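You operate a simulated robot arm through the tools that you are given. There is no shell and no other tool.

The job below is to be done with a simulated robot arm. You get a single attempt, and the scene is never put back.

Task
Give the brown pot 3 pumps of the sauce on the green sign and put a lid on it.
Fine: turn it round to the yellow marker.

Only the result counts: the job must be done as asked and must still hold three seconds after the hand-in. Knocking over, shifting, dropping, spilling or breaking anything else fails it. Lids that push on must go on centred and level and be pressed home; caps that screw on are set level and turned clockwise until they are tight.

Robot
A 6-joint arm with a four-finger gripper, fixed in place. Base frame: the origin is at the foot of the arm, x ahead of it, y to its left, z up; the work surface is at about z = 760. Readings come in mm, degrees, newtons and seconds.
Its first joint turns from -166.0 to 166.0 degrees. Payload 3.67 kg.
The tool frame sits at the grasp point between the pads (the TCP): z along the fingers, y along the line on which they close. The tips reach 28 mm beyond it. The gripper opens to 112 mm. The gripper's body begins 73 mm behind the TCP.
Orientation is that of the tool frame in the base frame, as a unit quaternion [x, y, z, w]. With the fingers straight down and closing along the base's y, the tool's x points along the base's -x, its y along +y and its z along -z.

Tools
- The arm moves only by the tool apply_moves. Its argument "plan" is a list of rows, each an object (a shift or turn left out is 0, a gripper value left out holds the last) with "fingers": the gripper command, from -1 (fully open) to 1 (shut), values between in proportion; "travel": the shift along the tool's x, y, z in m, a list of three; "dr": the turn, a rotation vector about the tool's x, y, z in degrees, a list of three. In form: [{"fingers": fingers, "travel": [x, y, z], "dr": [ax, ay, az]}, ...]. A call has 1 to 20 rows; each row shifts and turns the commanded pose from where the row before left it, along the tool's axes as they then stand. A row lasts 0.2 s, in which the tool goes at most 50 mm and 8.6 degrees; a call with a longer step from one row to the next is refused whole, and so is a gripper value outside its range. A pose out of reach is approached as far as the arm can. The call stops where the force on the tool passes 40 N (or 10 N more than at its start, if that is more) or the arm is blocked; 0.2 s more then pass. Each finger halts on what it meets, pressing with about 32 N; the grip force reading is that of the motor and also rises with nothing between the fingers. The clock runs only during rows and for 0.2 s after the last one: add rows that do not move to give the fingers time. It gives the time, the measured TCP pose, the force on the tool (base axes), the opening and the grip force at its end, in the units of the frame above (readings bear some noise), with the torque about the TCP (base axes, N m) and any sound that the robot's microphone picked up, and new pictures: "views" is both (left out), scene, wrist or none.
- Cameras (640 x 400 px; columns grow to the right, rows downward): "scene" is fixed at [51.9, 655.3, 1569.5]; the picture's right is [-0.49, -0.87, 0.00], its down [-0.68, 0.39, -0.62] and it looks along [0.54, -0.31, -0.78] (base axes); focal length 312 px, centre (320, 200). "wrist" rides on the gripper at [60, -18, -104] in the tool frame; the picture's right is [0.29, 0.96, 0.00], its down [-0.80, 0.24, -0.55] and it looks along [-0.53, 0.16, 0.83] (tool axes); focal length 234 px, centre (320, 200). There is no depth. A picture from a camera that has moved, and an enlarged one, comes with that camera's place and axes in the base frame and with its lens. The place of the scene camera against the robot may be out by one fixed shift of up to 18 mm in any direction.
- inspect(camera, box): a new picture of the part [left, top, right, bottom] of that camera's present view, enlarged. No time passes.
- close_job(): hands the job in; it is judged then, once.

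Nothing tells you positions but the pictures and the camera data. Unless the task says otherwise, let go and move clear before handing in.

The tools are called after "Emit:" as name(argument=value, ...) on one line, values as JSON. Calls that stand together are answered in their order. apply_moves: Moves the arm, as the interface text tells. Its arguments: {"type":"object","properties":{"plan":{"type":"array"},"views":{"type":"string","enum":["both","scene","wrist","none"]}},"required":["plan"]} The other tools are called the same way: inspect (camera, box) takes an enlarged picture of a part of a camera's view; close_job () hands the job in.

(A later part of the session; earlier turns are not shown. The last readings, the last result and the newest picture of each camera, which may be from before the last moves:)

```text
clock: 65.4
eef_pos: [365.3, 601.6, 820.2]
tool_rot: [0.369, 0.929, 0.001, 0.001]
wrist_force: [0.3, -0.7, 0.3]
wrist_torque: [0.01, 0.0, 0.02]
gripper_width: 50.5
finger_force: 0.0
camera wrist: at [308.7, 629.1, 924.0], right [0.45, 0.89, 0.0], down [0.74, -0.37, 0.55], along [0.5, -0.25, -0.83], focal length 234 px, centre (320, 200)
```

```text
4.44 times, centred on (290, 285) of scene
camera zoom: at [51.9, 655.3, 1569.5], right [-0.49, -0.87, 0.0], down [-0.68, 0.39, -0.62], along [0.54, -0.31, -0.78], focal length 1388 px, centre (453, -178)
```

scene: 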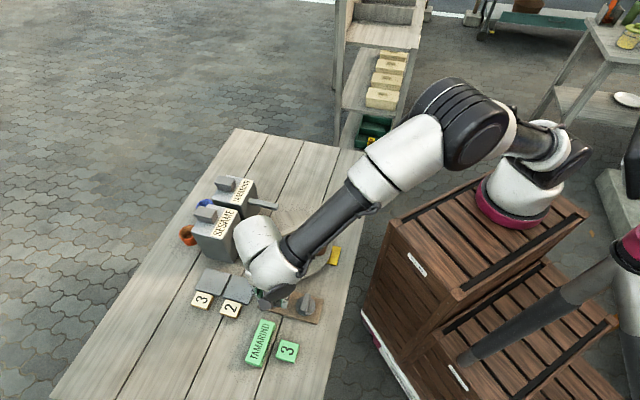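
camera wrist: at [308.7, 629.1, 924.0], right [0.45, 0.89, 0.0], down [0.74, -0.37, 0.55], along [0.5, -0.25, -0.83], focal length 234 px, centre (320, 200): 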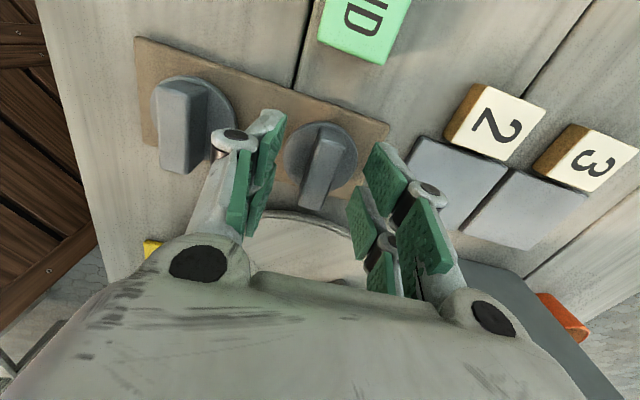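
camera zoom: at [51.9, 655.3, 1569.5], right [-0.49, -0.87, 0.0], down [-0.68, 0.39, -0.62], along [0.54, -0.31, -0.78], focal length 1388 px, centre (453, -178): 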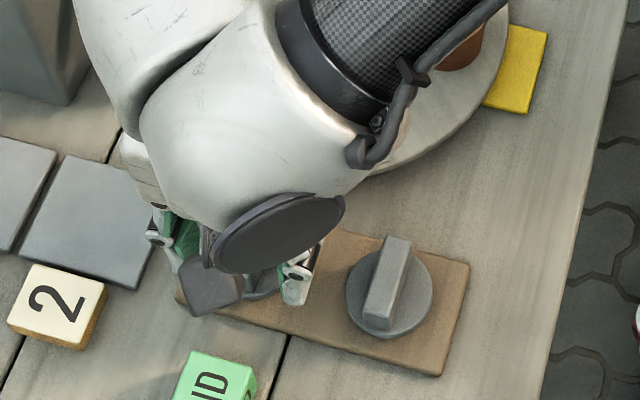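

Emit:
apply_moves(plan=[{"travel": [-0.0015, 0, 0.004]}, {"travel": [0, 0, 0.004]}, {}, {"fingers": 0.5}, {"fingers": 0.7}, {"fingers": 1}, {"fingers": 1}], views="wrist")

Emit:
inspect(camera="wrist", box=[240, 80, 420, 220])

```text
clock: 67.0
eef_pos: [366.1, 601.2, 813.2]
tool_rot: [0.368, 0.93, 0.0, 0.0]
wrist_force: [0.4, -0.6, -0.4]
wrist_torque: [0.0, -0.01, 0.0]
gripper_width: 15.0
finger_force: 32.4
camera wrist: at [310.0, 627.9, 916.1], right [0.45, 0.89, 0.0], down [0.74, -0.37, 0.55], along [0.5, -0.25, -0.83], focal length 234 px, centre (320, 200)
```

wrist: 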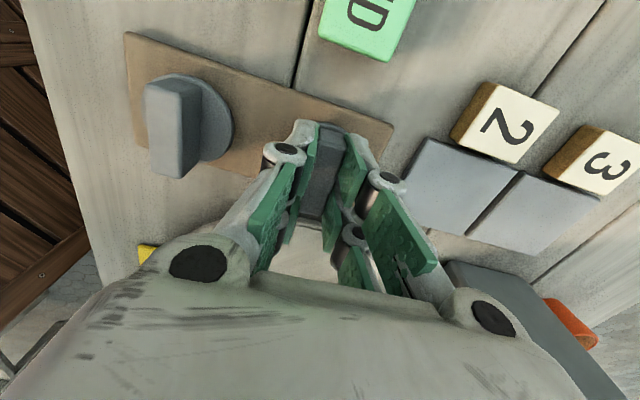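

```text
2.86 times, centred on (330, 150) of wrist
camera zoom: at [310.0, 627.9, 916.1], right [0.45, 0.89, 0.0], down [0.74, -0.37, 0.55], along [0.5, -0.25, -0.83], focal length 669 px, centre (291, 343)
```

zoom: 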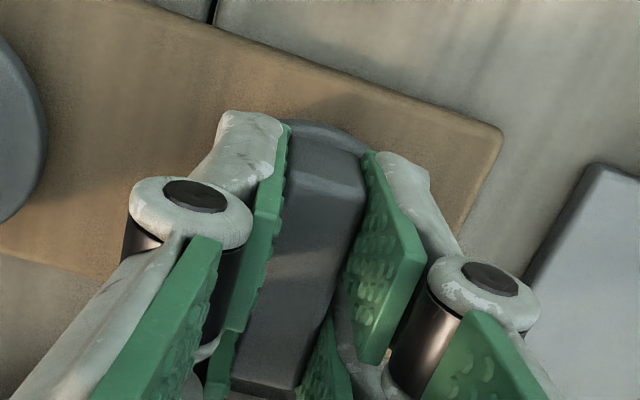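

Bar gripped (15 mm). Lifting the lid gently.

Emit:
apply_moves(plan=[{"travel": [0, 0, -0.005]}, {"travel": [0, 0, -0.01]}, {"travel": [0, 0, -0.03]}, {"travel": [0, 0, -0.04]}, {"travel": [0, 0, -0.04]}, {}], views="both")

Emit:
inspect(camera="scene", box=[230, 220, 350, 330])

Emit:
inspect(camera="wrist", box=[240, 40, 420, 200])

```text
clock: 68.4
eef_pos: [365.8, 600.7, 938.9]
tool_rot: [0.369, 0.929, 0.0, 0.0]
wrist_force: [1.0, -0.1, -0.1]
wrist_torque: [0.02, -0.02, 0.02]
gripper_width: 15.0
finger_force: 31.9
camera wrist: at [308.0, 627.7, 1042.5], right [0.45, 0.89, 0.0], down [0.74, -0.37, 0.55], along [0.5, -0.25, -0.83], focal length 234 px, centre (320, 200)
```

scene: 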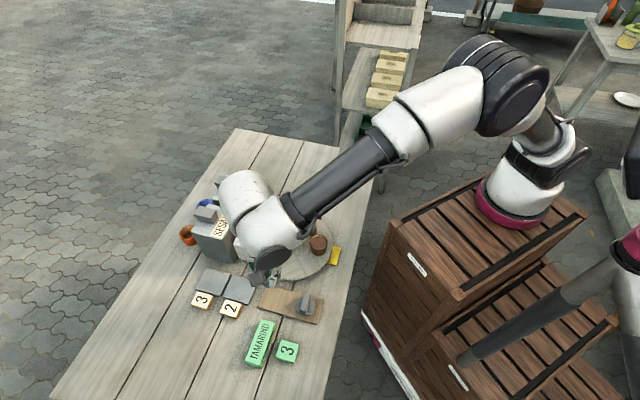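
wrist: 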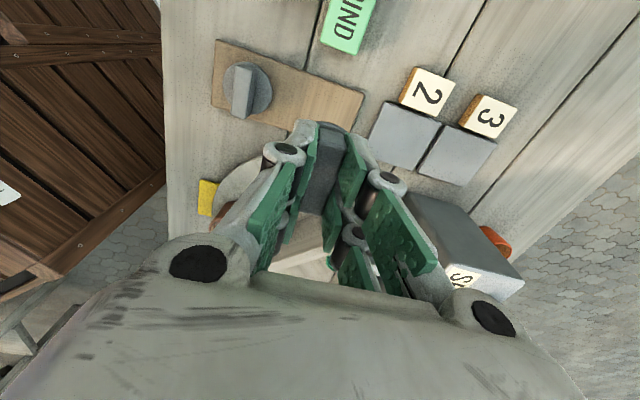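

```text
3.64 times, centred on (290, 275) of scene
camera zoom: at [51.9, 655.3, 1569.5], right [-0.49, -0.87, 0.0], down [-0.68, 0.39, -0.62], along [0.54, -0.31, -0.78], focal length 1135 px, centre (429, -73)
```

zoom: 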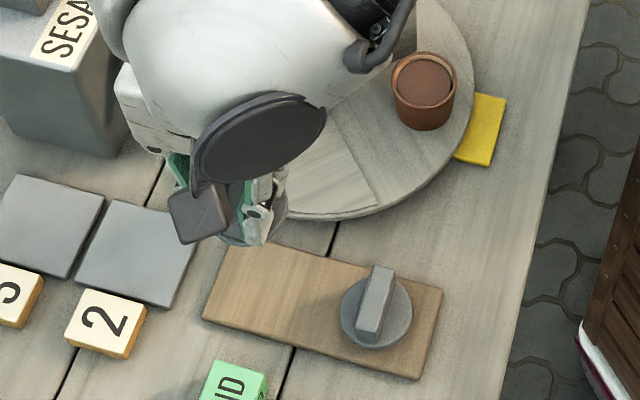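

```text
2.50 times, centred on (330, 120) of wrist
camera zoom: at [308.0, 627.7, 1042.5], right [0.45, 0.89, 0.0], down [0.74, -0.37, 0.55], along [0.5, -0.25, -0.83], focal length 585 px, centre (295, 400)
```

zoom: 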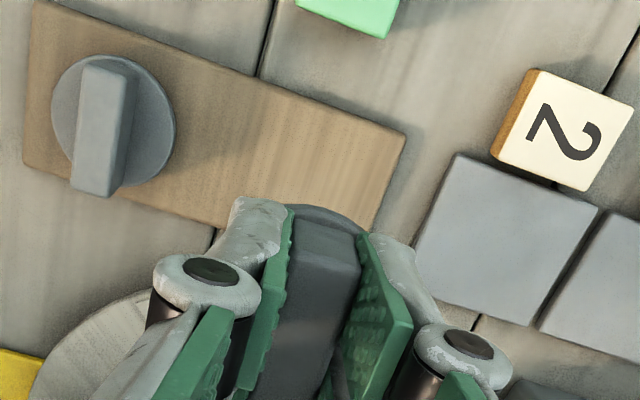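

Lid is in hand. I'll position the camera above the brown pot to measure it precisely.

Emit:
apply_moves(plan=[{"travel": [-0.0371, -0.0092, 0]}, {"travel": [-0.0371, -0.0092, 0]}, {"travel": [-0.0371, -0.0092, 0]}, {"travel": [-0.0371, -0.0092, 0]}, {"travel": [-0.0371, -0.0092, 0]}, {"travel": [-0.0371, -0.0092, 0]}, {}], views="wrist")

Emit:
inspect(camera="wrist", box=[240, 0, 400, 120])

```text
clock: 70.0
eef_pos: [489.0, 407.8, 935.5]
tool_rot: [0.37, 0.929, 0.001, 0.0]
wrist_force: [0.1, 0.8, -0.3]
wrist_torque: [0.01, -0.02, 0.0]
gripper_width: 15.2
finger_force: 32.0
camera wrist: at [432.2, 434.8, 1039.2], right [0.45, 0.89, 0.0], down [0.74, -0.37, 0.55], along [0.5, -0.25, -0.83], focal length 234 px, centre (320, 200)
```

wrist: 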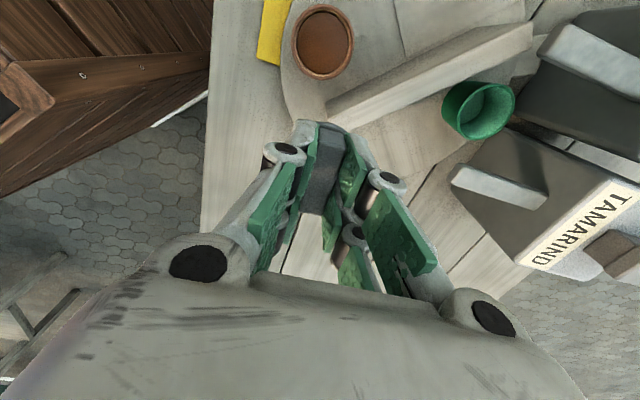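

```text
3.33 times, centred on (320, 60) of wrist
camera zoom: at [432.2, 434.8, 1039.2], right [0.45, 0.89, 0.0], down [0.74, -0.37, 0.55], along [0.5, -0.25, -0.83], focal length 781 px, centre (320, 667)
```

zoom: 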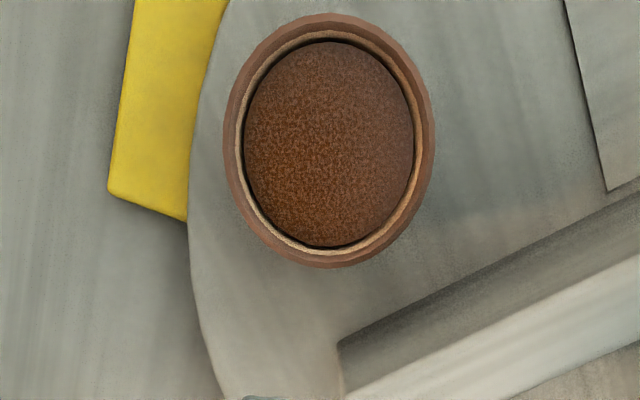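

The pot centre measures ≈(433.8, 436.5), angle 223.5° versus marker 224.2° — aligned. The rim is about 50 mm, matching the lid. Moving the lid over the pot and lowering.

Emit:
apply_moves(plan=[{"travel": [0.03, -0.00785, 0]}, {"travel": [0.03, -0.00785, 0]}, {"travel": [0, 0, 0.03]}, {"travel": [0, 0, 0.02]}, {}], views="both")

Emit:
inspect(camera="wrist", box=[240, 60, 420, 200])

Emit:
inspect(camera="scene", box=[270, 200, 360, 280])

```text
clock: 71.2
eef_pos: [437.5, 436.9, 888.1]
tool_rot: [0.369, 0.929, 0.001, 0.0]
wrist_force: [-0.1, 0.1, -0.6]
wrist_torque: [-0.02, -0.02, 0.0]
gripper_width: 14.8
finger_force: 31.6
camera wrist: at [379.9, 464.7, 991.6], right [0.45, 0.89, 0.0], down [0.74, -0.37, 0.55], along [0.5, -0.25, -0.83], focal length 234 px, centre (320, 200)
```

scene: 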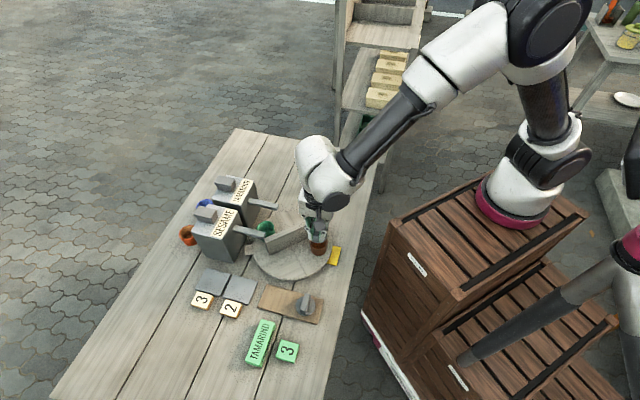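
wrist: 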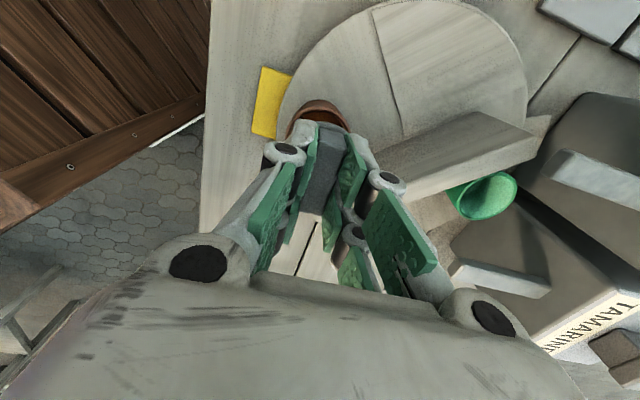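

```text
2.86 times, centred on (330, 130) of wrist
camera zoom: at [379.9, 464.7, 991.6], right [0.45, 0.89, 0.0], down [0.74, -0.37, 0.55], along [0.5, -0.25, -0.83], focal length 669 px, centre (291, 400)
```

zoom: 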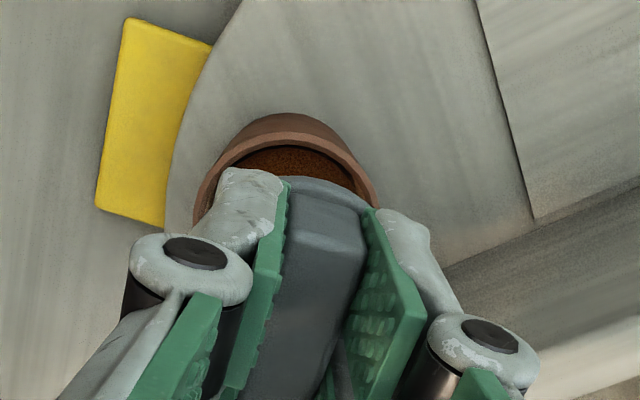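

```text
5.00 times, centred on (315, 240) of scene
camera zoom: at [51.9, 655.3, 1569.5], right [-0.49, -0.87, 0.0], down [-0.68, 0.39, -0.62], along [0.54, -0.31, -0.78], focal length 1561 px, centre (345, 0)
```

zoom: 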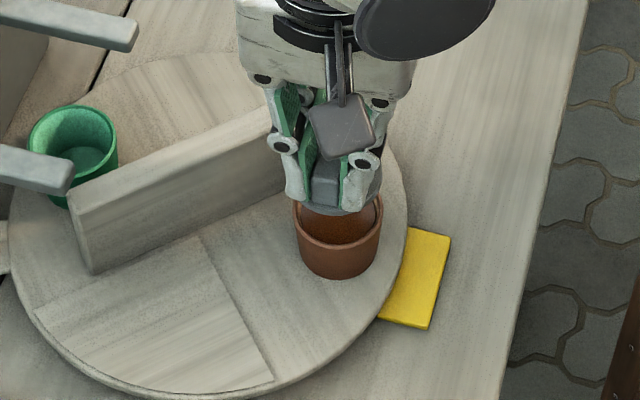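

Emit:
inspect(camera="wrist", box=[280, 80, 360, 140])

```text
6.67 times, centred on (320, 110) of wrist
camera zoom: at [379.9, 464.7, 991.6], right [0.45, 0.89, 0.0], down [0.74, -0.37, 0.55], along [0.5, -0.25, -0.83], focal length 1561 px, centre (320, 800)
```

zoom: 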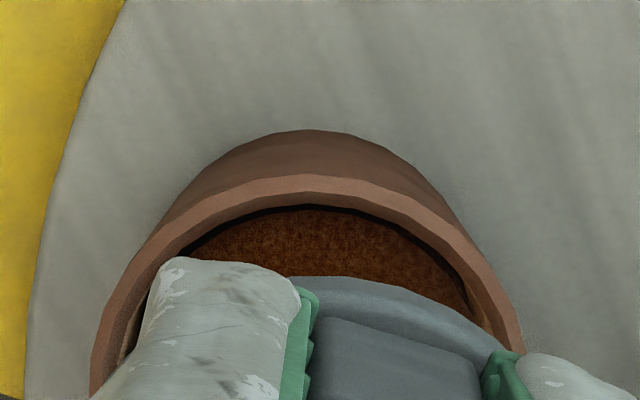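

The lid is about 1.2 mm off in two directions; I'll correct, then lower in small steps watching the force.

Emit:
apply_moves(plan=[{"travel": [0.0008, -0.0015, 0]}, {"travel": [0, 0, 0.008]}, {"travel": [0, 0, 0.004]}, {}], views="both")

Emit:
inspect(camera="wrist", box=[280, 80, 360, 140])

Emit:
inspect(camera="scene", box=[290, 210, 350, 265])

```text
clock: 72.2
eef_pos: [436.1, 437.5, 875.0]
tool_rot: [0.369, 0.929, 0.0, 0.001]
wrist_force: [0.7, -0.4, 0.7]
wrist_torque: [0.0, 0.03, -0.03]
gripper_width: 15.0
finger_force: 31.5
camera wrist: at [377.6, 464.6, 978.4], right [0.45, 0.89, 0.0], down [0.74, -0.37, 0.55], along [0.5, -0.25, -0.83], focal length 234 px, centre (320, 200)
```

scene: 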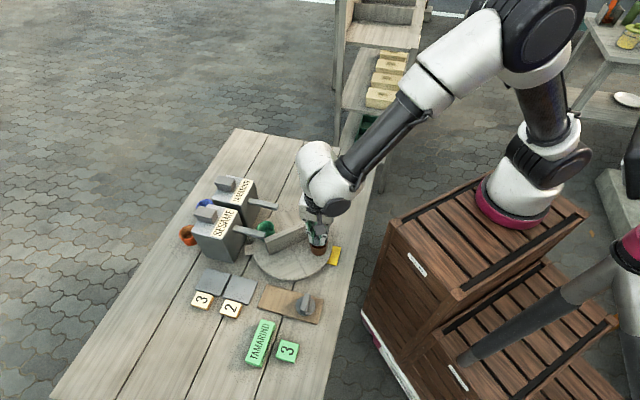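
wrist: 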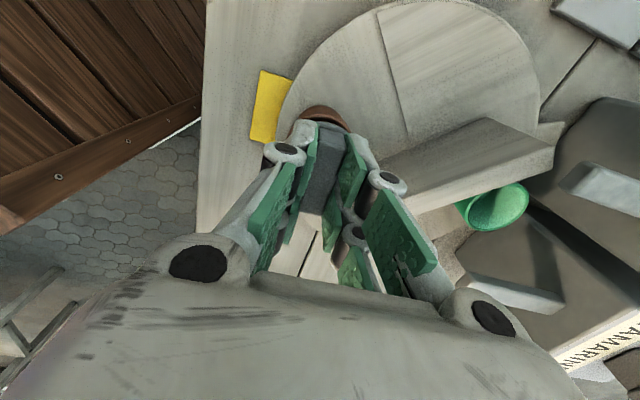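

```text
6.67 times, centred on (320, 110) of wrist
camera zoom: at [377.6, 464.6, 978.4], right [0.45, 0.89, 0.0], down [0.74, -0.37, 0.55], along [0.5, -0.25, -0.83], focal length 1561 px, centre (320, 800)
```

zoom: 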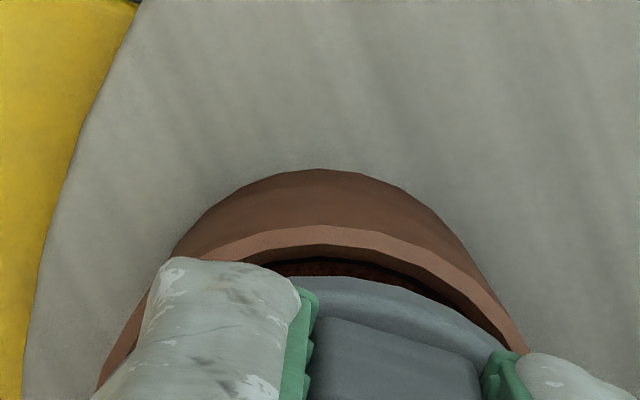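

```text
7.27 times, centred on (320, 238) of scene
camera zoom: at [51.9, 655.3, 1569.5], right [-0.49, -0.87, 0.0], down [-0.68, 0.39, -0.62], along [0.54, -0.31, -0.78], focal length 2270 px, centre (320, -73)
```

zoom: 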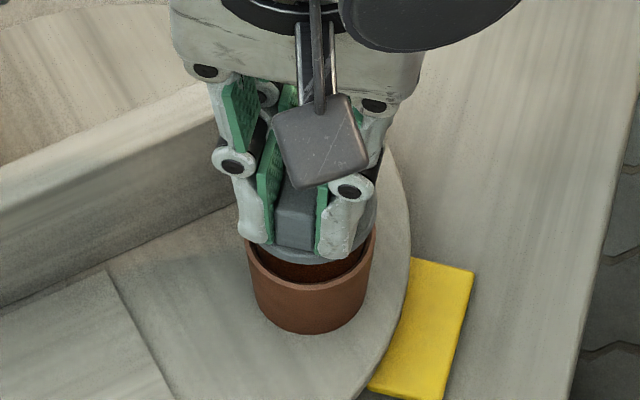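

Centred within about 1 mm now. Lowering in 2–3 mm steps to contact.

Emit:
apply_moves(plan=[{"travel": [-0.0004, 0.0001, 0.003]}, {"travel": [0, 0, 0.003]}, {"travel": [0, 0, 0.002]}, {}], views="none")

Emit:
apply_moves(plan=[{"travel": [0, 0, 0.002]}, {"travel": [0, 0, 0.002]}, {}], views="wrist")

Emit:
inspect(camera="wrist", box=[280, 80, 360, 140])

Emit:
inspect(camera="scene", box=[290, 210, 350, 265])

```text
clock: 73.2
eef_pos: [435.7, 436.9, 867.8]
tool_rot: [0.369, 0.929, 0.0, 0.001]
wrist_force: [-0.7, -0.2, -0.9]
wrist_torque: [0.02, -0.03, 0.02]
gripper_width: 14.9
finger_force: 32.3
```

```text
clock: 74.0
eef_pos: [436.0, 435.6, 863.9]
tool_rot: [0.369, 0.929, 0.001, 0.0]
wrist_force: [-0.2, -0.8, -0.7]
wrist_torque: [0.01, 0.01, 0.02]
gripper_width: 15.3
finger_force: 31.9
camera wrist: at [378.6, 463.3, 966.5], right [0.45, 0.89, 0.0], down [0.74, -0.37, 0.55], along [0.5, -0.25, -0.83], focal length 234 px, centre (320, 200)
```

wrist: 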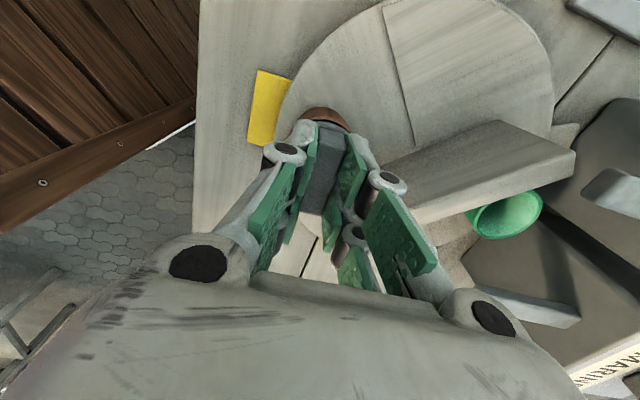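

```text
6.67 times, centred on (320, 110) of wrist
camera zoom: at [378.6, 463.3, 966.5], right [0.45, 0.89, 0.0], down [0.74, -0.37, 0.55], along [0.5, -0.25, -0.83], focal length 1561 px, centre (320, 800)
```

zoom: 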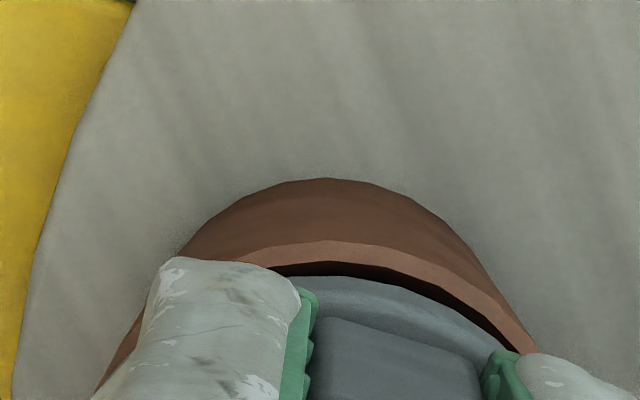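

```text
7.27 times, centred on (320, 238) of scene
camera zoom: at [51.9, 655.3, 1569.5], right [-0.49, -0.87, 0.0], down [-0.68, 0.39, -0.62], along [0.54, -0.31, -0.78], focal length 2270 px, centre (320, -73)
```

zoom: 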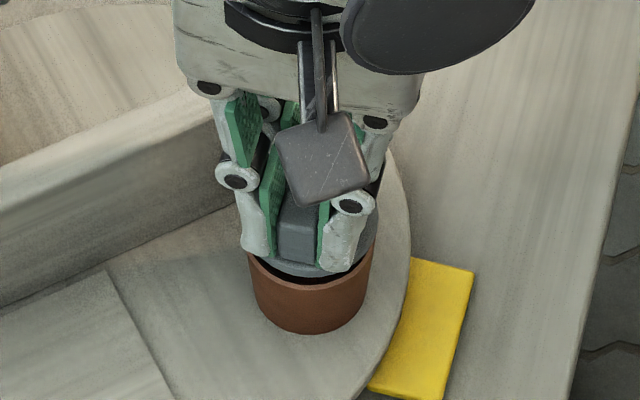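

Emit:
apply_moves(plan=[{"travel": [0.0006, 0.0008, 0]}, {}, {}], views="wrist")

Emit:
inspect(camera="wrist", box=[280, 80, 360, 140])

```text
clock: 74.8
eef_pos: [436.6, 436.5, 863.0]
tool_rot: [0.369, 0.93, 0.0, 0.001]
wrist_force: [0.4, 0.2, -0.3]
wrist_torque: [-0.01, -0.01, -0.02]
gripper_width: 14.9
finger_force: 31.7
camera wrist: at [378.7, 464.7, 966.5], right [0.45, 0.89, 0.0], down [0.74, -0.37, 0.55], along [0.5, -0.25, -0.83], focal length 234 px, centre (320, 200)
```

wrist: 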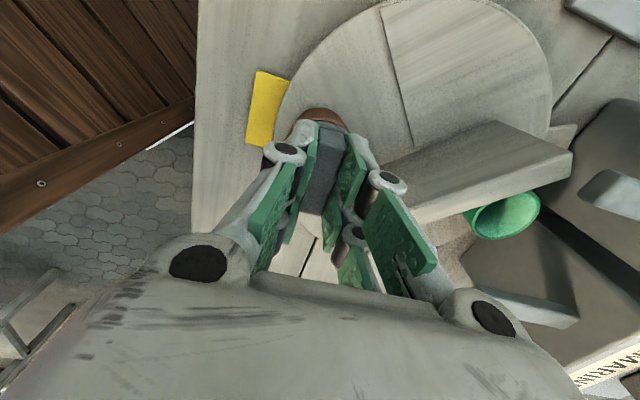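

```text
6.67 times, centred on (320, 110) of wrist
camera zoom: at [378.7, 464.7, 966.5], right [0.45, 0.89, 0.0], down [0.74, -0.37, 0.55], along [0.5, -0.25, -0.83], focal length 1561 px, centre (320, 800)
```

zoom: 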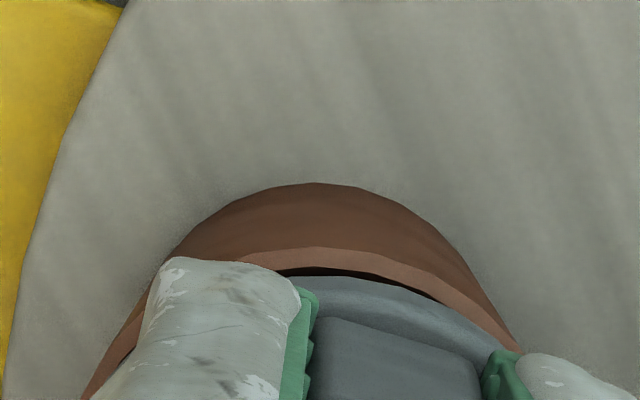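

Well centred now. Continue down to contact.

Emit:
apply_moves(plan=[{"travel": [0, 0, 0.002]}, {"travel": [0, 0, 0.002]}, {}], views="none")

Emit:
apply_moves(plan=[{"travel": [0, 0, 0.0015]}, {}], views="wrist")

Emit:
inspect(camera="wrist", box=[280, 80, 360, 140])

Emit:
inspect(camera="scene", box=[290, 210, 350, 265])

```text
clock: 75.6
eef_pos: [434.9, 436.4, 859.2]
tool_rot: [0.369, 0.929, 0.001, 0.0]
wrist_force: [0.1, -0.1, -1.2]
wrist_torque: [-0.02, 0.01, 0.02]
gripper_width: 14.7
finger_force: 31.6
```

```text
clock: 76.2
eef_pos: [435.8, 437.1, 858.8]
tool_rot: [0.369, 0.929, 0.001, 0.0]
wrist_force: [0.2, 0.0, 0.1]
wrist_torque: [0.01, -0.02, -0.04]
gripper_width: 15.1
finger_force: 32.7
camera wrist: at [378.8, 465.5, 962.2], right [0.45, 0.89, 0.0], down [0.74, -0.37, 0.55], along [0.5, -0.25, -0.83], focal length 234 px, centre (320, 200)
```

wrist: 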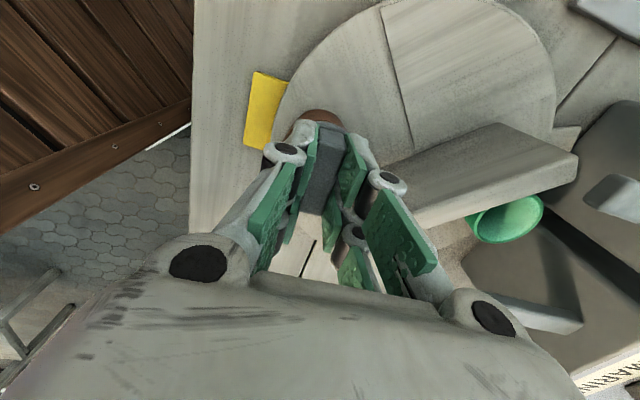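

```text
6.67 times, centred on (320, 110) of wrist
camera zoom: at [378.8, 465.5, 962.2], right [0.45, 0.89, 0.0], down [0.74, -0.37, 0.55], along [0.5, -0.25, -0.83], focal length 1561 px, centre (320, 800)
```

zoom: 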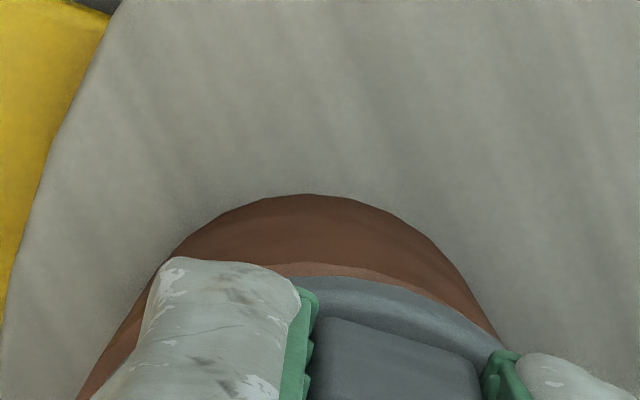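

```text
7.27 times, centred on (320, 238) of scene
camera zoom: at [51.9, 655.3, 1569.5], right [-0.49, -0.87, 0.0], down [-0.68, 0.39, -0.62], along [0.54, -0.31, -0.78], focal length 2270 px, centre (320, -73)
```

zoom: 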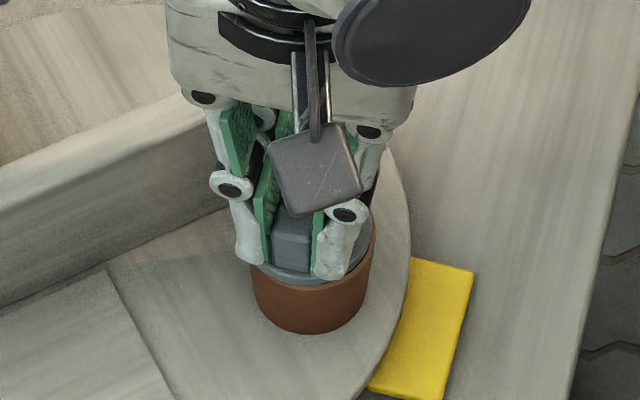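

Emit:
apply_moves(plan=[{"travel": [-0.0003, -0.0012, 0]}, {}, {}], views="none")

Emit:
inspect(camera="wrist", box=[280, 80, 360, 140])

```text
clock: 77.0
eef_pos: [435.7, 437.4, 858.8]
tool_rot: [0.369, 0.929, 0.001, 0.001]
wrist_force: [0.3, 1.2, 0.0]
wrist_torque: [0.02, 0.0, 0.02]
gripper_width: 14.8
finger_force: 32.1
```

```text
6.67 times, centred on (320, 110) of wrist
camera zoom: at [378.0, 464.4, 961.8], right [0.45, 0.89, 0.0], down [0.74, -0.37, 0.55], along [0.5, -0.25, -0.83], focal length 1561 px, centre (320, 800)
```

zoom: 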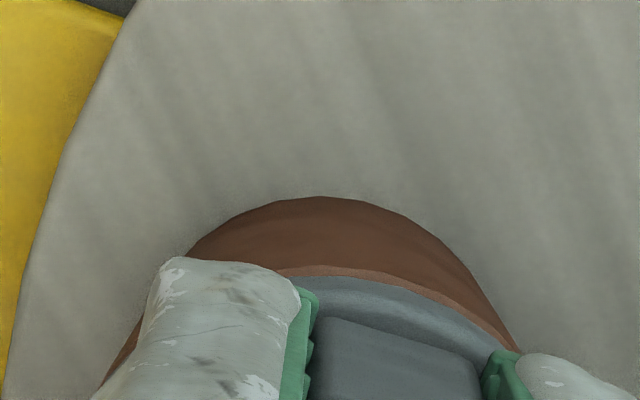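

Emit:
apply_moves(plan=[{"travel": [0, 0, 0.0015]}, {"travel": [0, 0, 0.0015]}, {}], views="none")

Emit:
inspect(camera="wrist", box=[280, 80, 360, 140])

Emit:
inspect(camera="scene", box=[290, 210, 350, 265])

```text
clock: 77.8
eef_pos: [435.1, 435.7, 855.6]
tool_rot: [0.369, 0.929, 0.002, 0.0]
wrist_force: [0.0, -1.9, 11.6]
wrist_torque: [-0.06, 0.03, 0.01]
gripper_width: 15.1
finger_force: 32.0
```

```text
6.67 times, centred on (320, 110) of wrist
camera zoom: at [377.9, 463.8, 959.0], right [0.45, 0.89, 0.0], down [0.74, -0.37, 0.55], along [0.5, -0.25, -0.83], focal length 1561 px, centre (320, 800)
```

zoom: 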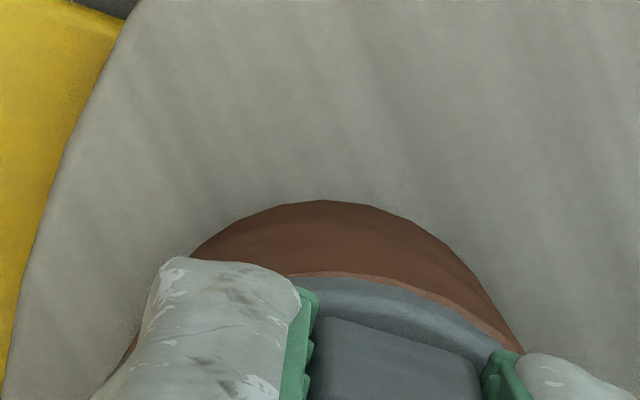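

```text
7.27 times, centred on (320, 238) of scene
camera zoom: at [51.9, 655.3, 1569.5], right [-0.49, -0.87, 0.0], down [-0.68, 0.39, -0.62], along [0.54, -0.31, -0.78], focal length 2270 px, centre (320, -73)
```

zoom: 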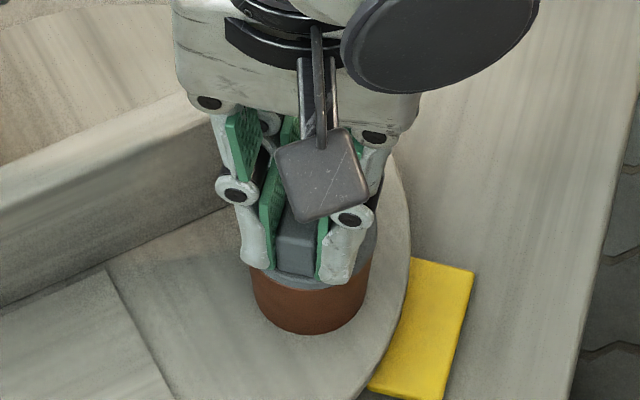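

Contact with 11.6 N, lid level and centred. Now pressing it home.

Emit:
apply_moves(plan=[{"travel": [0, 0, 0.0015]}, {}], views="none")

Emit:
inspect(camera="wrist", box=[280, 80, 360, 140])

```text
clock: 78.4
eef_pos: [435.6, 438.1, 855.9]
tool_rot: [0.37, 0.929, 0.002, 0.001]
wrist_force: [-0.9, -1.4, 30.6]
wrist_torque: [-0.02, 0.03, 0.0]
gripper_width: 14.9
finger_force: 31.9
```

```text
6.67 times, centred on (320, 110) of wrist
camera zoom: at [377.6, 464.1, 958.4], right [0.45, 0.89, 0.01], down [0.74, -0.37, 0.55], along [0.5, -0.24, -0.83], focal length 1561 px, centre (320, 800)
```

zoom: 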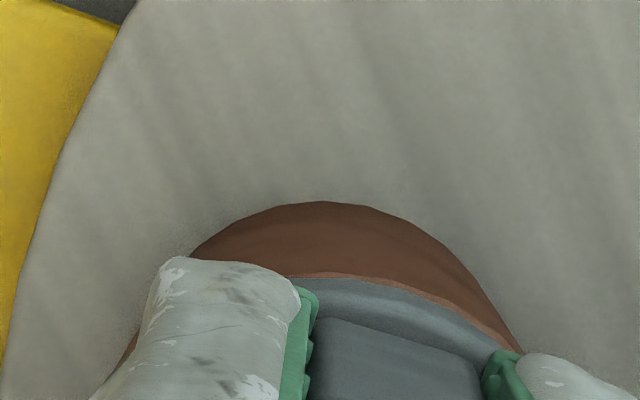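

Emit:
apply_moves(plan=[{"travel": [0, 0, 0.001]}, {}], views="none")

Emit:
inspect(camera="scene", box=[300, 225, 340, 255])

```text
clock: 79.0
eef_pos: [435.4, 437.7, 853.6]
tool_rot: [0.369, 0.929, 0.002, 0.0]
wrist_force: [1.7, 2.5, 31.3]
wrist_torque: [0.07, -0.1, -0.03]
gripper_width: 15.1
finger_force: 32.0
```

```text
13.33 times, centred on (320, 240) of scene
camera zoom: at [51.9, 655.3, 1569.5], right [-0.49, -0.87, 0.0], down [-0.68, 0.39, -0.62], along [0.54, -0.31, -0.78], focal length 4162 px, centre (320, -333)
```

zoom: 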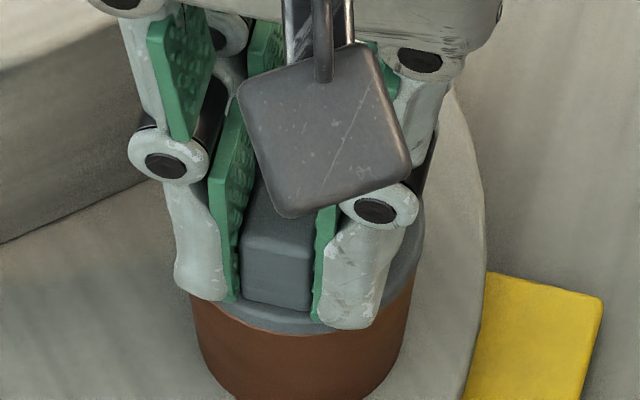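

Emit:
apply_moves(plan=[{"travel": [0, 0, 0.001]}, {}], views="none")

Emit:
inspect(camera="wrist", box=[280, 80, 360, 140])

Emit:
inspect(camera="scene", box=[300, 225, 340, 255])

```text
clock: 79.6
eef_pos: [433.7, 436.7, 852.4]
tool_rot: [0.368, 0.93, 0.002, 0.001]
wrist_force: [2.1, 3.2, 32.2]
wrist_torque: [0.1, -0.09, -0.01]
gripper_width: 14.8
finger_force: 32.2
```

```text
6.67 times, centred on (320, 110) of wrist
camera zoom: at [377.0, 463.9, 955.7], right [0.45, 0.89, 0.0], down [0.74, -0.37, 0.55], along [0.5, -0.25, -0.83], focal length 1561 px, centre (320, 800)
```

zoom: 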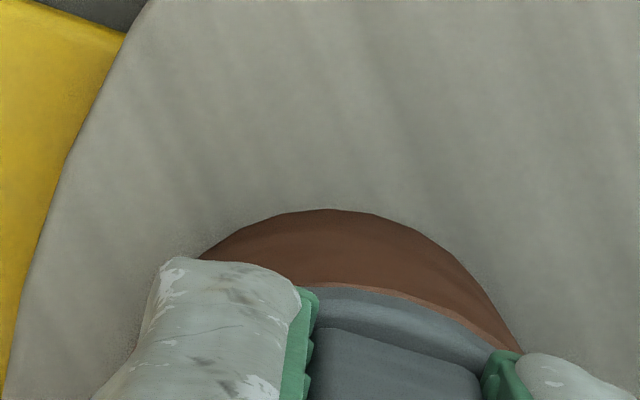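

```text
13.33 times, centred on (320, 240) of scene
camera zoom: at [51.9, 655.3, 1569.5], right [-0.49, -0.87, 0.0], down [-0.68, 0.39, -0.62], along [0.54, -0.31, -0.78], focal length 4162 px, centre (320, -333)
```

zoom: 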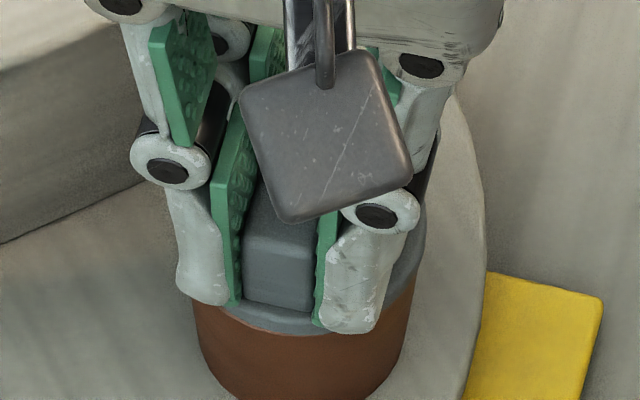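

The fingers are slipping down the bar at ~32 N. I'll open slightly and push with both fingertips on the disc itself, evenly on either side of the bar.

Emit:
apply_moves(plan=[{"fingers": 0.64}, {"fingers": 0.64}, {"travel": [0, 0, 0.002]}, {"travel": [0, 0, 0.001]}, {}], views="none")

Emit:
inspect(camera="wrist", box=[270, 80, 370, 150])

Emit:
inspect(camera="scene", box=[300, 225, 340, 255])

```text
clock: 80.7
eef_pos: [433.8, 437.7, 850.8]
tool_rot: [0.369, 0.929, 0.004, 0.0]
wrist_force: [-3.3, -3.8, 20.0]
wrist_torque: [-0.18, 0.16, -0.03]
gripper_width: 15.0
finger_force: 32.4
stopped in row 5: the force on the tool passed its limit at 45 N (the readings are from after the stop); the commanded pose is now the measured one
```

```text
5.71 times, centred on (320, 115) of wrist
camera zoom: at [376.7, 464.6, 954.8], right [0.45, 0.89, 0.01], down [0.74, -0.38, 0.55], along [0.5, -0.24, -0.83], focal length 1338 px, centre (320, 686)
```

zoom: 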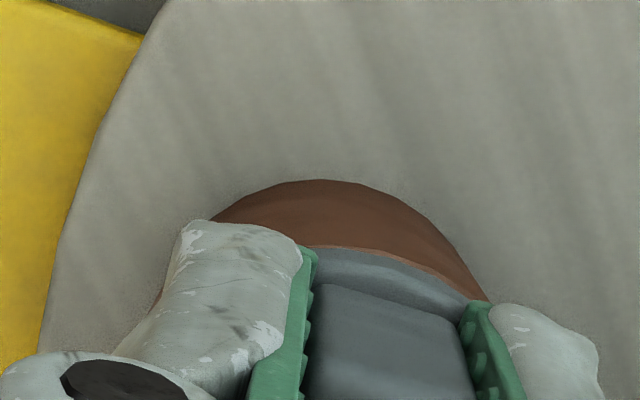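

```text
13.33 times, centred on (320, 240) of scene
camera zoom: at [51.9, 655.3, 1569.5], right [-0.49, -0.87, 0.0], down [-0.68, 0.39, -0.62], along [0.54, -0.31, -0.78], focal length 4162 px, centre (320, -333)
```

zoom: 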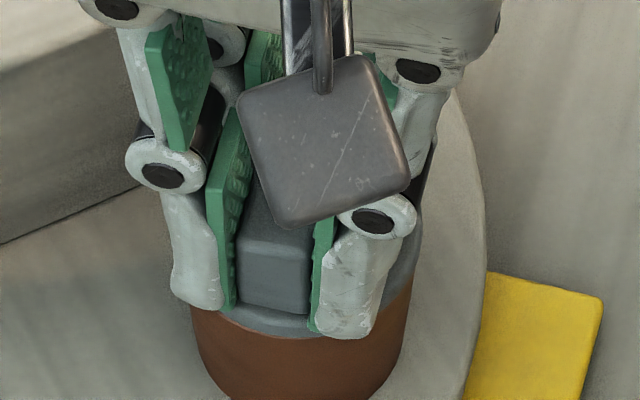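

Emit:
apply_moves(plan=[{"fingers": 0.55}, {"fingers": 0.55}, {"fingers": 0.55}], views="none")

Emit:
inspect(camera="wrist", box=[270, 80, 370, 150])

Emit:
inspect(camera="scene", box=[300, 225, 340, 255])

```text
clock: 81.5
eef_pos: [434.5, 438.5, 850.7]
tool_rot: [0.37, 0.929, 0.002, 0.0]
wrist_force: [0.2, -0.1, 26.3]
wrist_torque: [-0.02, 0.01, -0.01]
gripper_width: 25.7
finger_force: 5.9
```

```text
5.71 times, centred on (320, 115) of wrist
camera zoom: at [376.9, 464.6, 954.1], right [0.45, 0.89, 0.01], down [0.74, -0.38, 0.55], along [0.5, -0.24, -0.83], focal length 1338 px, centre (320, 686)
```

zoom: 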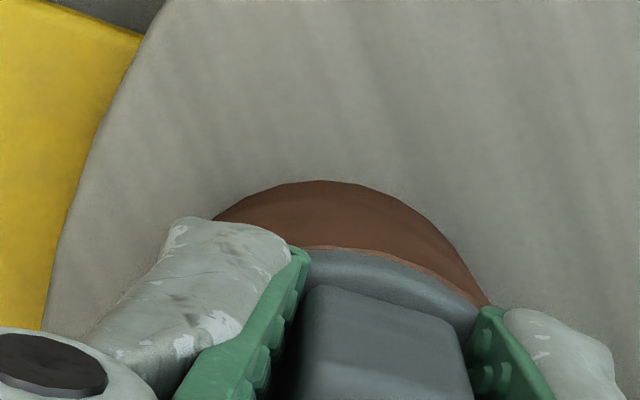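

```text
13.33 times, centred on (320, 240) of scene
camera zoom: at [51.9, 655.3, 1569.5], right [-0.49, -0.87, 0.0], down [-0.68, 0.39, -0.62], along [0.54, -0.31, -0.78], focal length 4162 px, centre (320, -333)
```

zoom: 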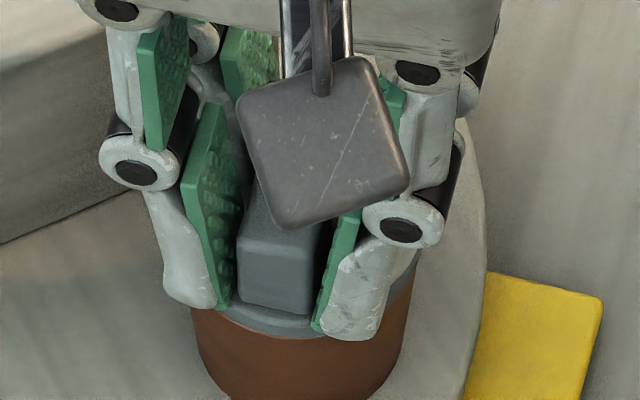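

Fingertips are now on the disc at 26 N. Pushing firmer to see whether it still moves.

Emit:
apply_moves(plan=[{"travel": [0, 0, 0.001]}, {}], views="none")

Emit:
apply_moves(plan=[{"travel": [0, 0, 0.001]}, {}], views="none")

Emit:
apply_moves(plan=[{"travel": [0, 0, 0.001]}, {}], views="none")

Emit:
inspect(camera="scene", box=[300, 225, 340, 255])

```text
clock: 82.0
eef_pos: [434.6, 439.5, 851.8]
tool_rot: [0.369, 0.93, 0.006, 0.0]
wrist_force: [-0.7, -1.7, 15.8]
wrist_torque: [-0.08, 0.06, -0.02]
gripper_width: 24.4
finger_force: 0.0
stopped in row 2: the force on the tool passed its limit at 44 N (the readings are from after the stop); the commanded pose is now the measured one
```

```text
clock: 82.7
eef_pos: [434.6, 439.1, 849.9]
tool_rot: [0.369, 0.929, 0.006, 0.0]
wrist_force: [-0.1, 0.8, 34.3]
wrist_torque: [0.02, -0.08, 0.02]
gripper_width: 26.5
finger_force: 0.0
```

```text
clock: 83.1
eef_pos: [434.2, 439.8, 851.1]
tool_rot: [0.368, 0.93, 0.007, 0.0]
wrist_force: [-4.3, -2.8, 23.6]
wrist_torque: [-0.14, 0.12, -0.02]
gripper_width: 14.9
finger_force: 32.0
stopped in row 2: the force on the tool passed its limit at 48 N (the readings are from after the stop); the commanded pose is now the measured one
```

```text
13.33 times, centred on (320, 240) of scene
camera zoom: at [51.9, 655.3, 1569.5], right [-0.49, -0.87, 0.0], down [-0.68, 0.39, -0.62], along [0.54, -0.31, -0.78], focal length 4162 px, centre (320, -333)
```

zoom: 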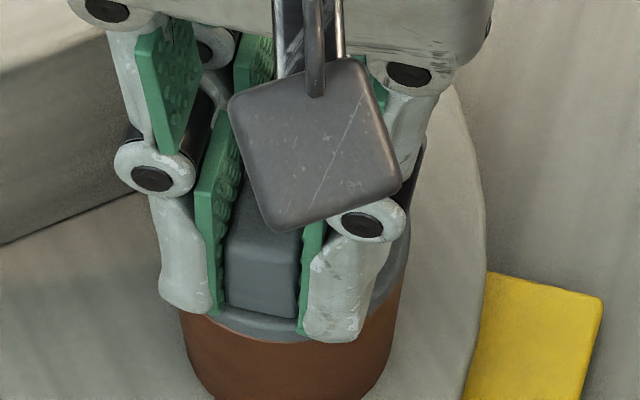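

The lid stopped moving under ~45 N. I'll open, lift straight off and look at how it sits.

Emit:
apply_moves(plan=[{"fingers": 0.4}, {"fingers": 0.4}, {"fingers": 0.4}], views="none")

Emit:
apply_moves(plan=[{"fingers": 0.4, "travel": [0, 0, -0.005]}, {"travel": [0, 0, -0.02]}, {"travel": [0, 0, -0.04]}, {"travel": [0, 0, -0.04]}, {}], views="both")

Emit:
inspect(camera="scene", box=[290, 215, 350, 260])

Emit:
inspect(camera="wrist", box=[240, 50, 400, 190])

```text
clock: 83.9
eef_pos: [434.1, 439.0, 850.7]
tool_rot: [0.369, 0.93, 0.005, 0.0]
wrist_force: [0.9, 1.1, 16.0]
wrist_torque: [0.1, -0.09, 0.01]
gripper_width: 34.4
finger_force: 0.1
```

```text
clock: 85.1
eef_pos: [433.7, 438.8, 955.6]
tool_rot: [0.369, 0.93, 0.004, 0.0]
wrist_force: [-0.2, -0.6, -0.2]
wrist_torque: [-0.02, 0.0, 0.01]
gripper_width: 33.5
finger_force: 0.0
camera wrist: at [376.3, 465.1, 1058.4], right [0.45, 0.89, 0.01], down [0.74, -0.38, 0.55], along [0.5, -0.24, -0.83], focal length 234 px, centre (320, 200)
```

scene: 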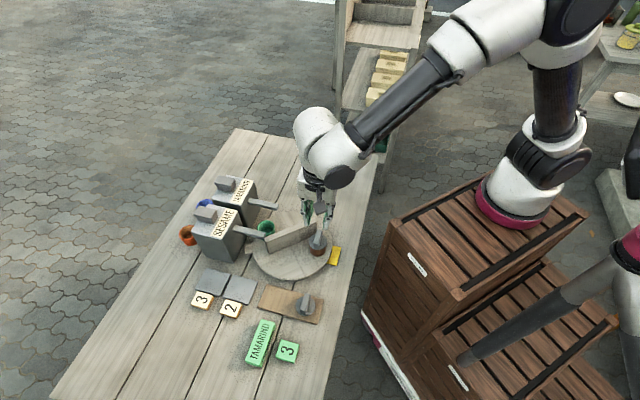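
wrist: 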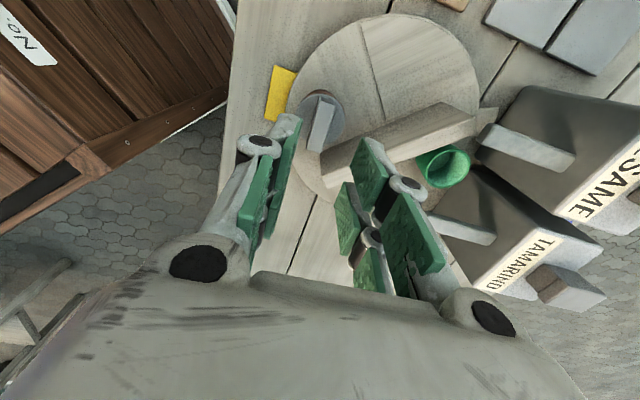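

```text
8.89 times, centred on (320, 238) of scene
camera zoom: at [51.9, 655.3, 1569.5], right [-0.49, -0.87, 0.0], down [-0.68, 0.39, -0.62], along [0.54, -0.31, -0.78], focal length 2775 px, centre (320, -133)
```

zoom: 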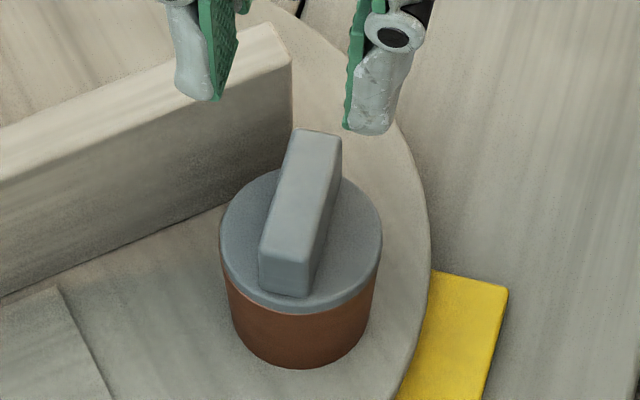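

```text
2.86 times, centred on (320, 120) of wrist
camera zoom: at [376.3, 465.1, 1058.4], right [0.45, 0.89, 0.01], down [0.74, -0.38, 0.55], along [0.5, -0.24, -0.83], focal length 669 px, centre (320, 429)
```

zoom: 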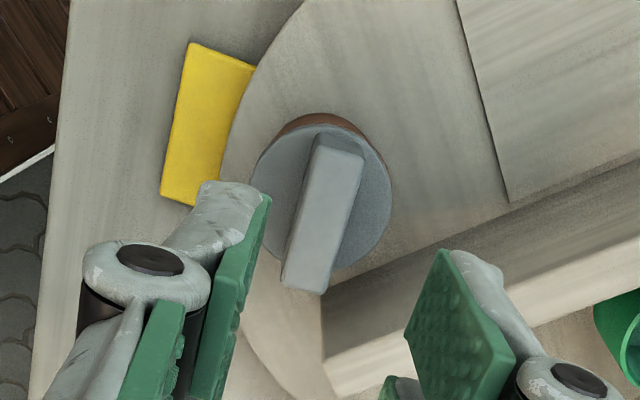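

The lid looks level and flush on the brown pot. I'll fix the slight tool tilt and view it from directly above to check centring and the marker alignment.

Emit:
apply_moves(plan=[{"dr": [0.43, -0.17, 0]}, {"travel": [-0.03, 0.008, 0]}, {"travel": [-0.03, 0.008, 0]}, {}], views="wrist")

Emit:
inspect(camera="wrist", box=[240, 0, 400, 120])

Emit:
inspect(camera="scene", box=[230, 195, 350, 285])

```text
clock: 86.1
eef_pos: [489.6, 409.8, 952.1]
tool_rot: [0.368, 0.93, 0.001, 0.001]
wrist_force: [-0.1, -0.1, 0.1]
wrist_torque: [-0.01, -0.01, -0.03]
gripper_width: 33.7
finger_force: 0.1
camera wrist: at [432.0, 436.9, 1057.6], right [0.45, 0.89, 0.0], down [0.74, -0.37, 0.55], along [0.5, -0.25, -0.83], focal length 234 px, centre (320, 200)
```

wrist: 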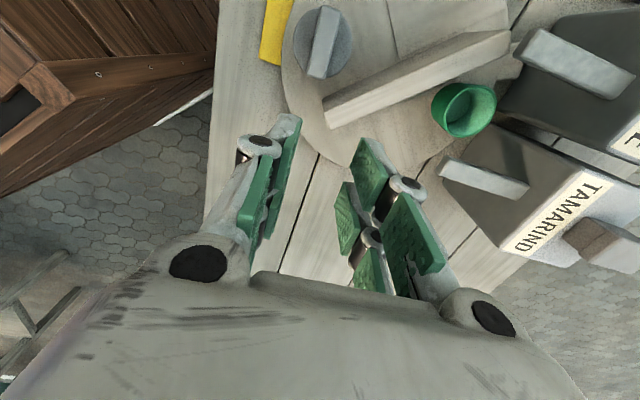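

```text
3.33 times, centred on (320, 60) of wrist
camera zoom: at [432.0, 436.9, 1057.6], right [0.45, 0.89, 0.0], down [0.74, -0.37, 0.55], along [0.5, -0.25, -0.83], focal length 781 px, centre (320, 667)
```

zoom: 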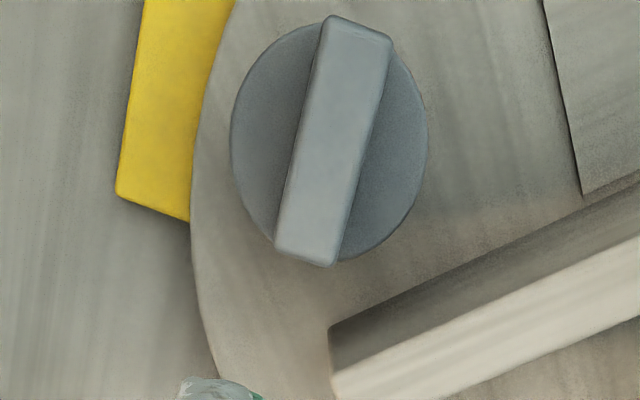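

```text
4.44 times, centred on (290, 240) of scene
camera zoom: at [51.9, 655.3, 1569.5], right [-0.49, -0.87, 0.0], down [-0.68, 0.39, -0.62], along [0.54, -0.31, -0.78], focal length 1388 px, centre (453, 22)
```

zoom: 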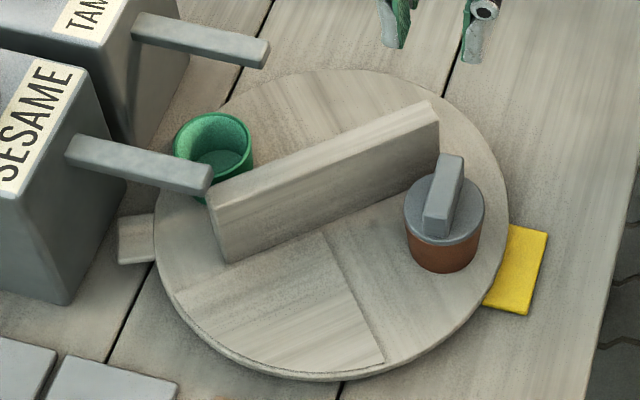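

Emit:
inspect(camera="scene", box=[302, 225, 338, 252])

Emit:
inspect(camera="scene", box=[170, 160, 290, 260])

```text
14.81 times, centred on (320, 238) of scene
camera zoom: at [51.9, 655.3, 1569.5], right [-0.49, -0.87, 0.0], down [-0.68, 0.39, -0.62], along [0.54, -0.31, -0.78], focal length 4625 px, centre (320, -370)
```

zoom: 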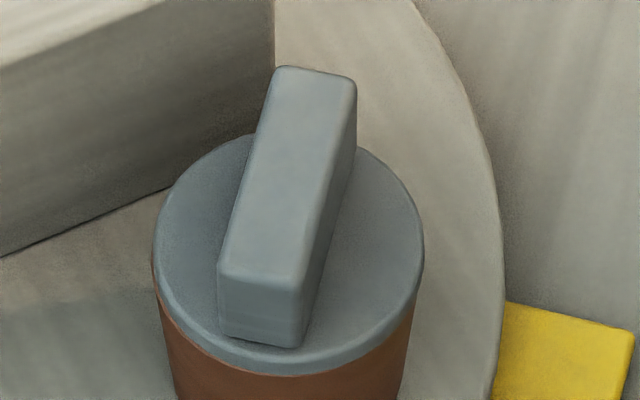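

```text
4.00 times, centred on (230, 210) of scene
camera zoom: at [51.9, 655.3, 1569.5], right [-0.49, -0.87, 0.0], down [-0.68, 0.39, -0.62], along [0.54, -0.31, -0.78], focal length 1249 px, centre (680, 160)
```

zoom: 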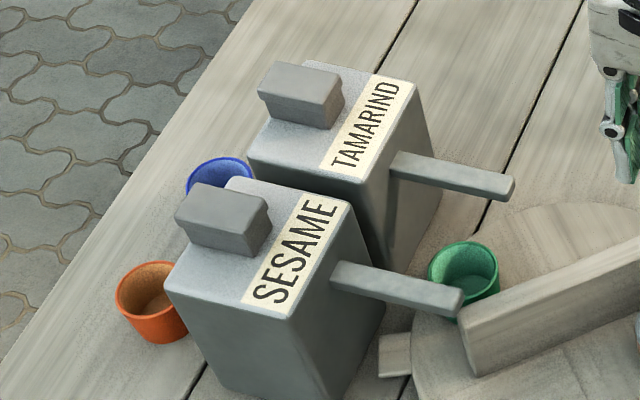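

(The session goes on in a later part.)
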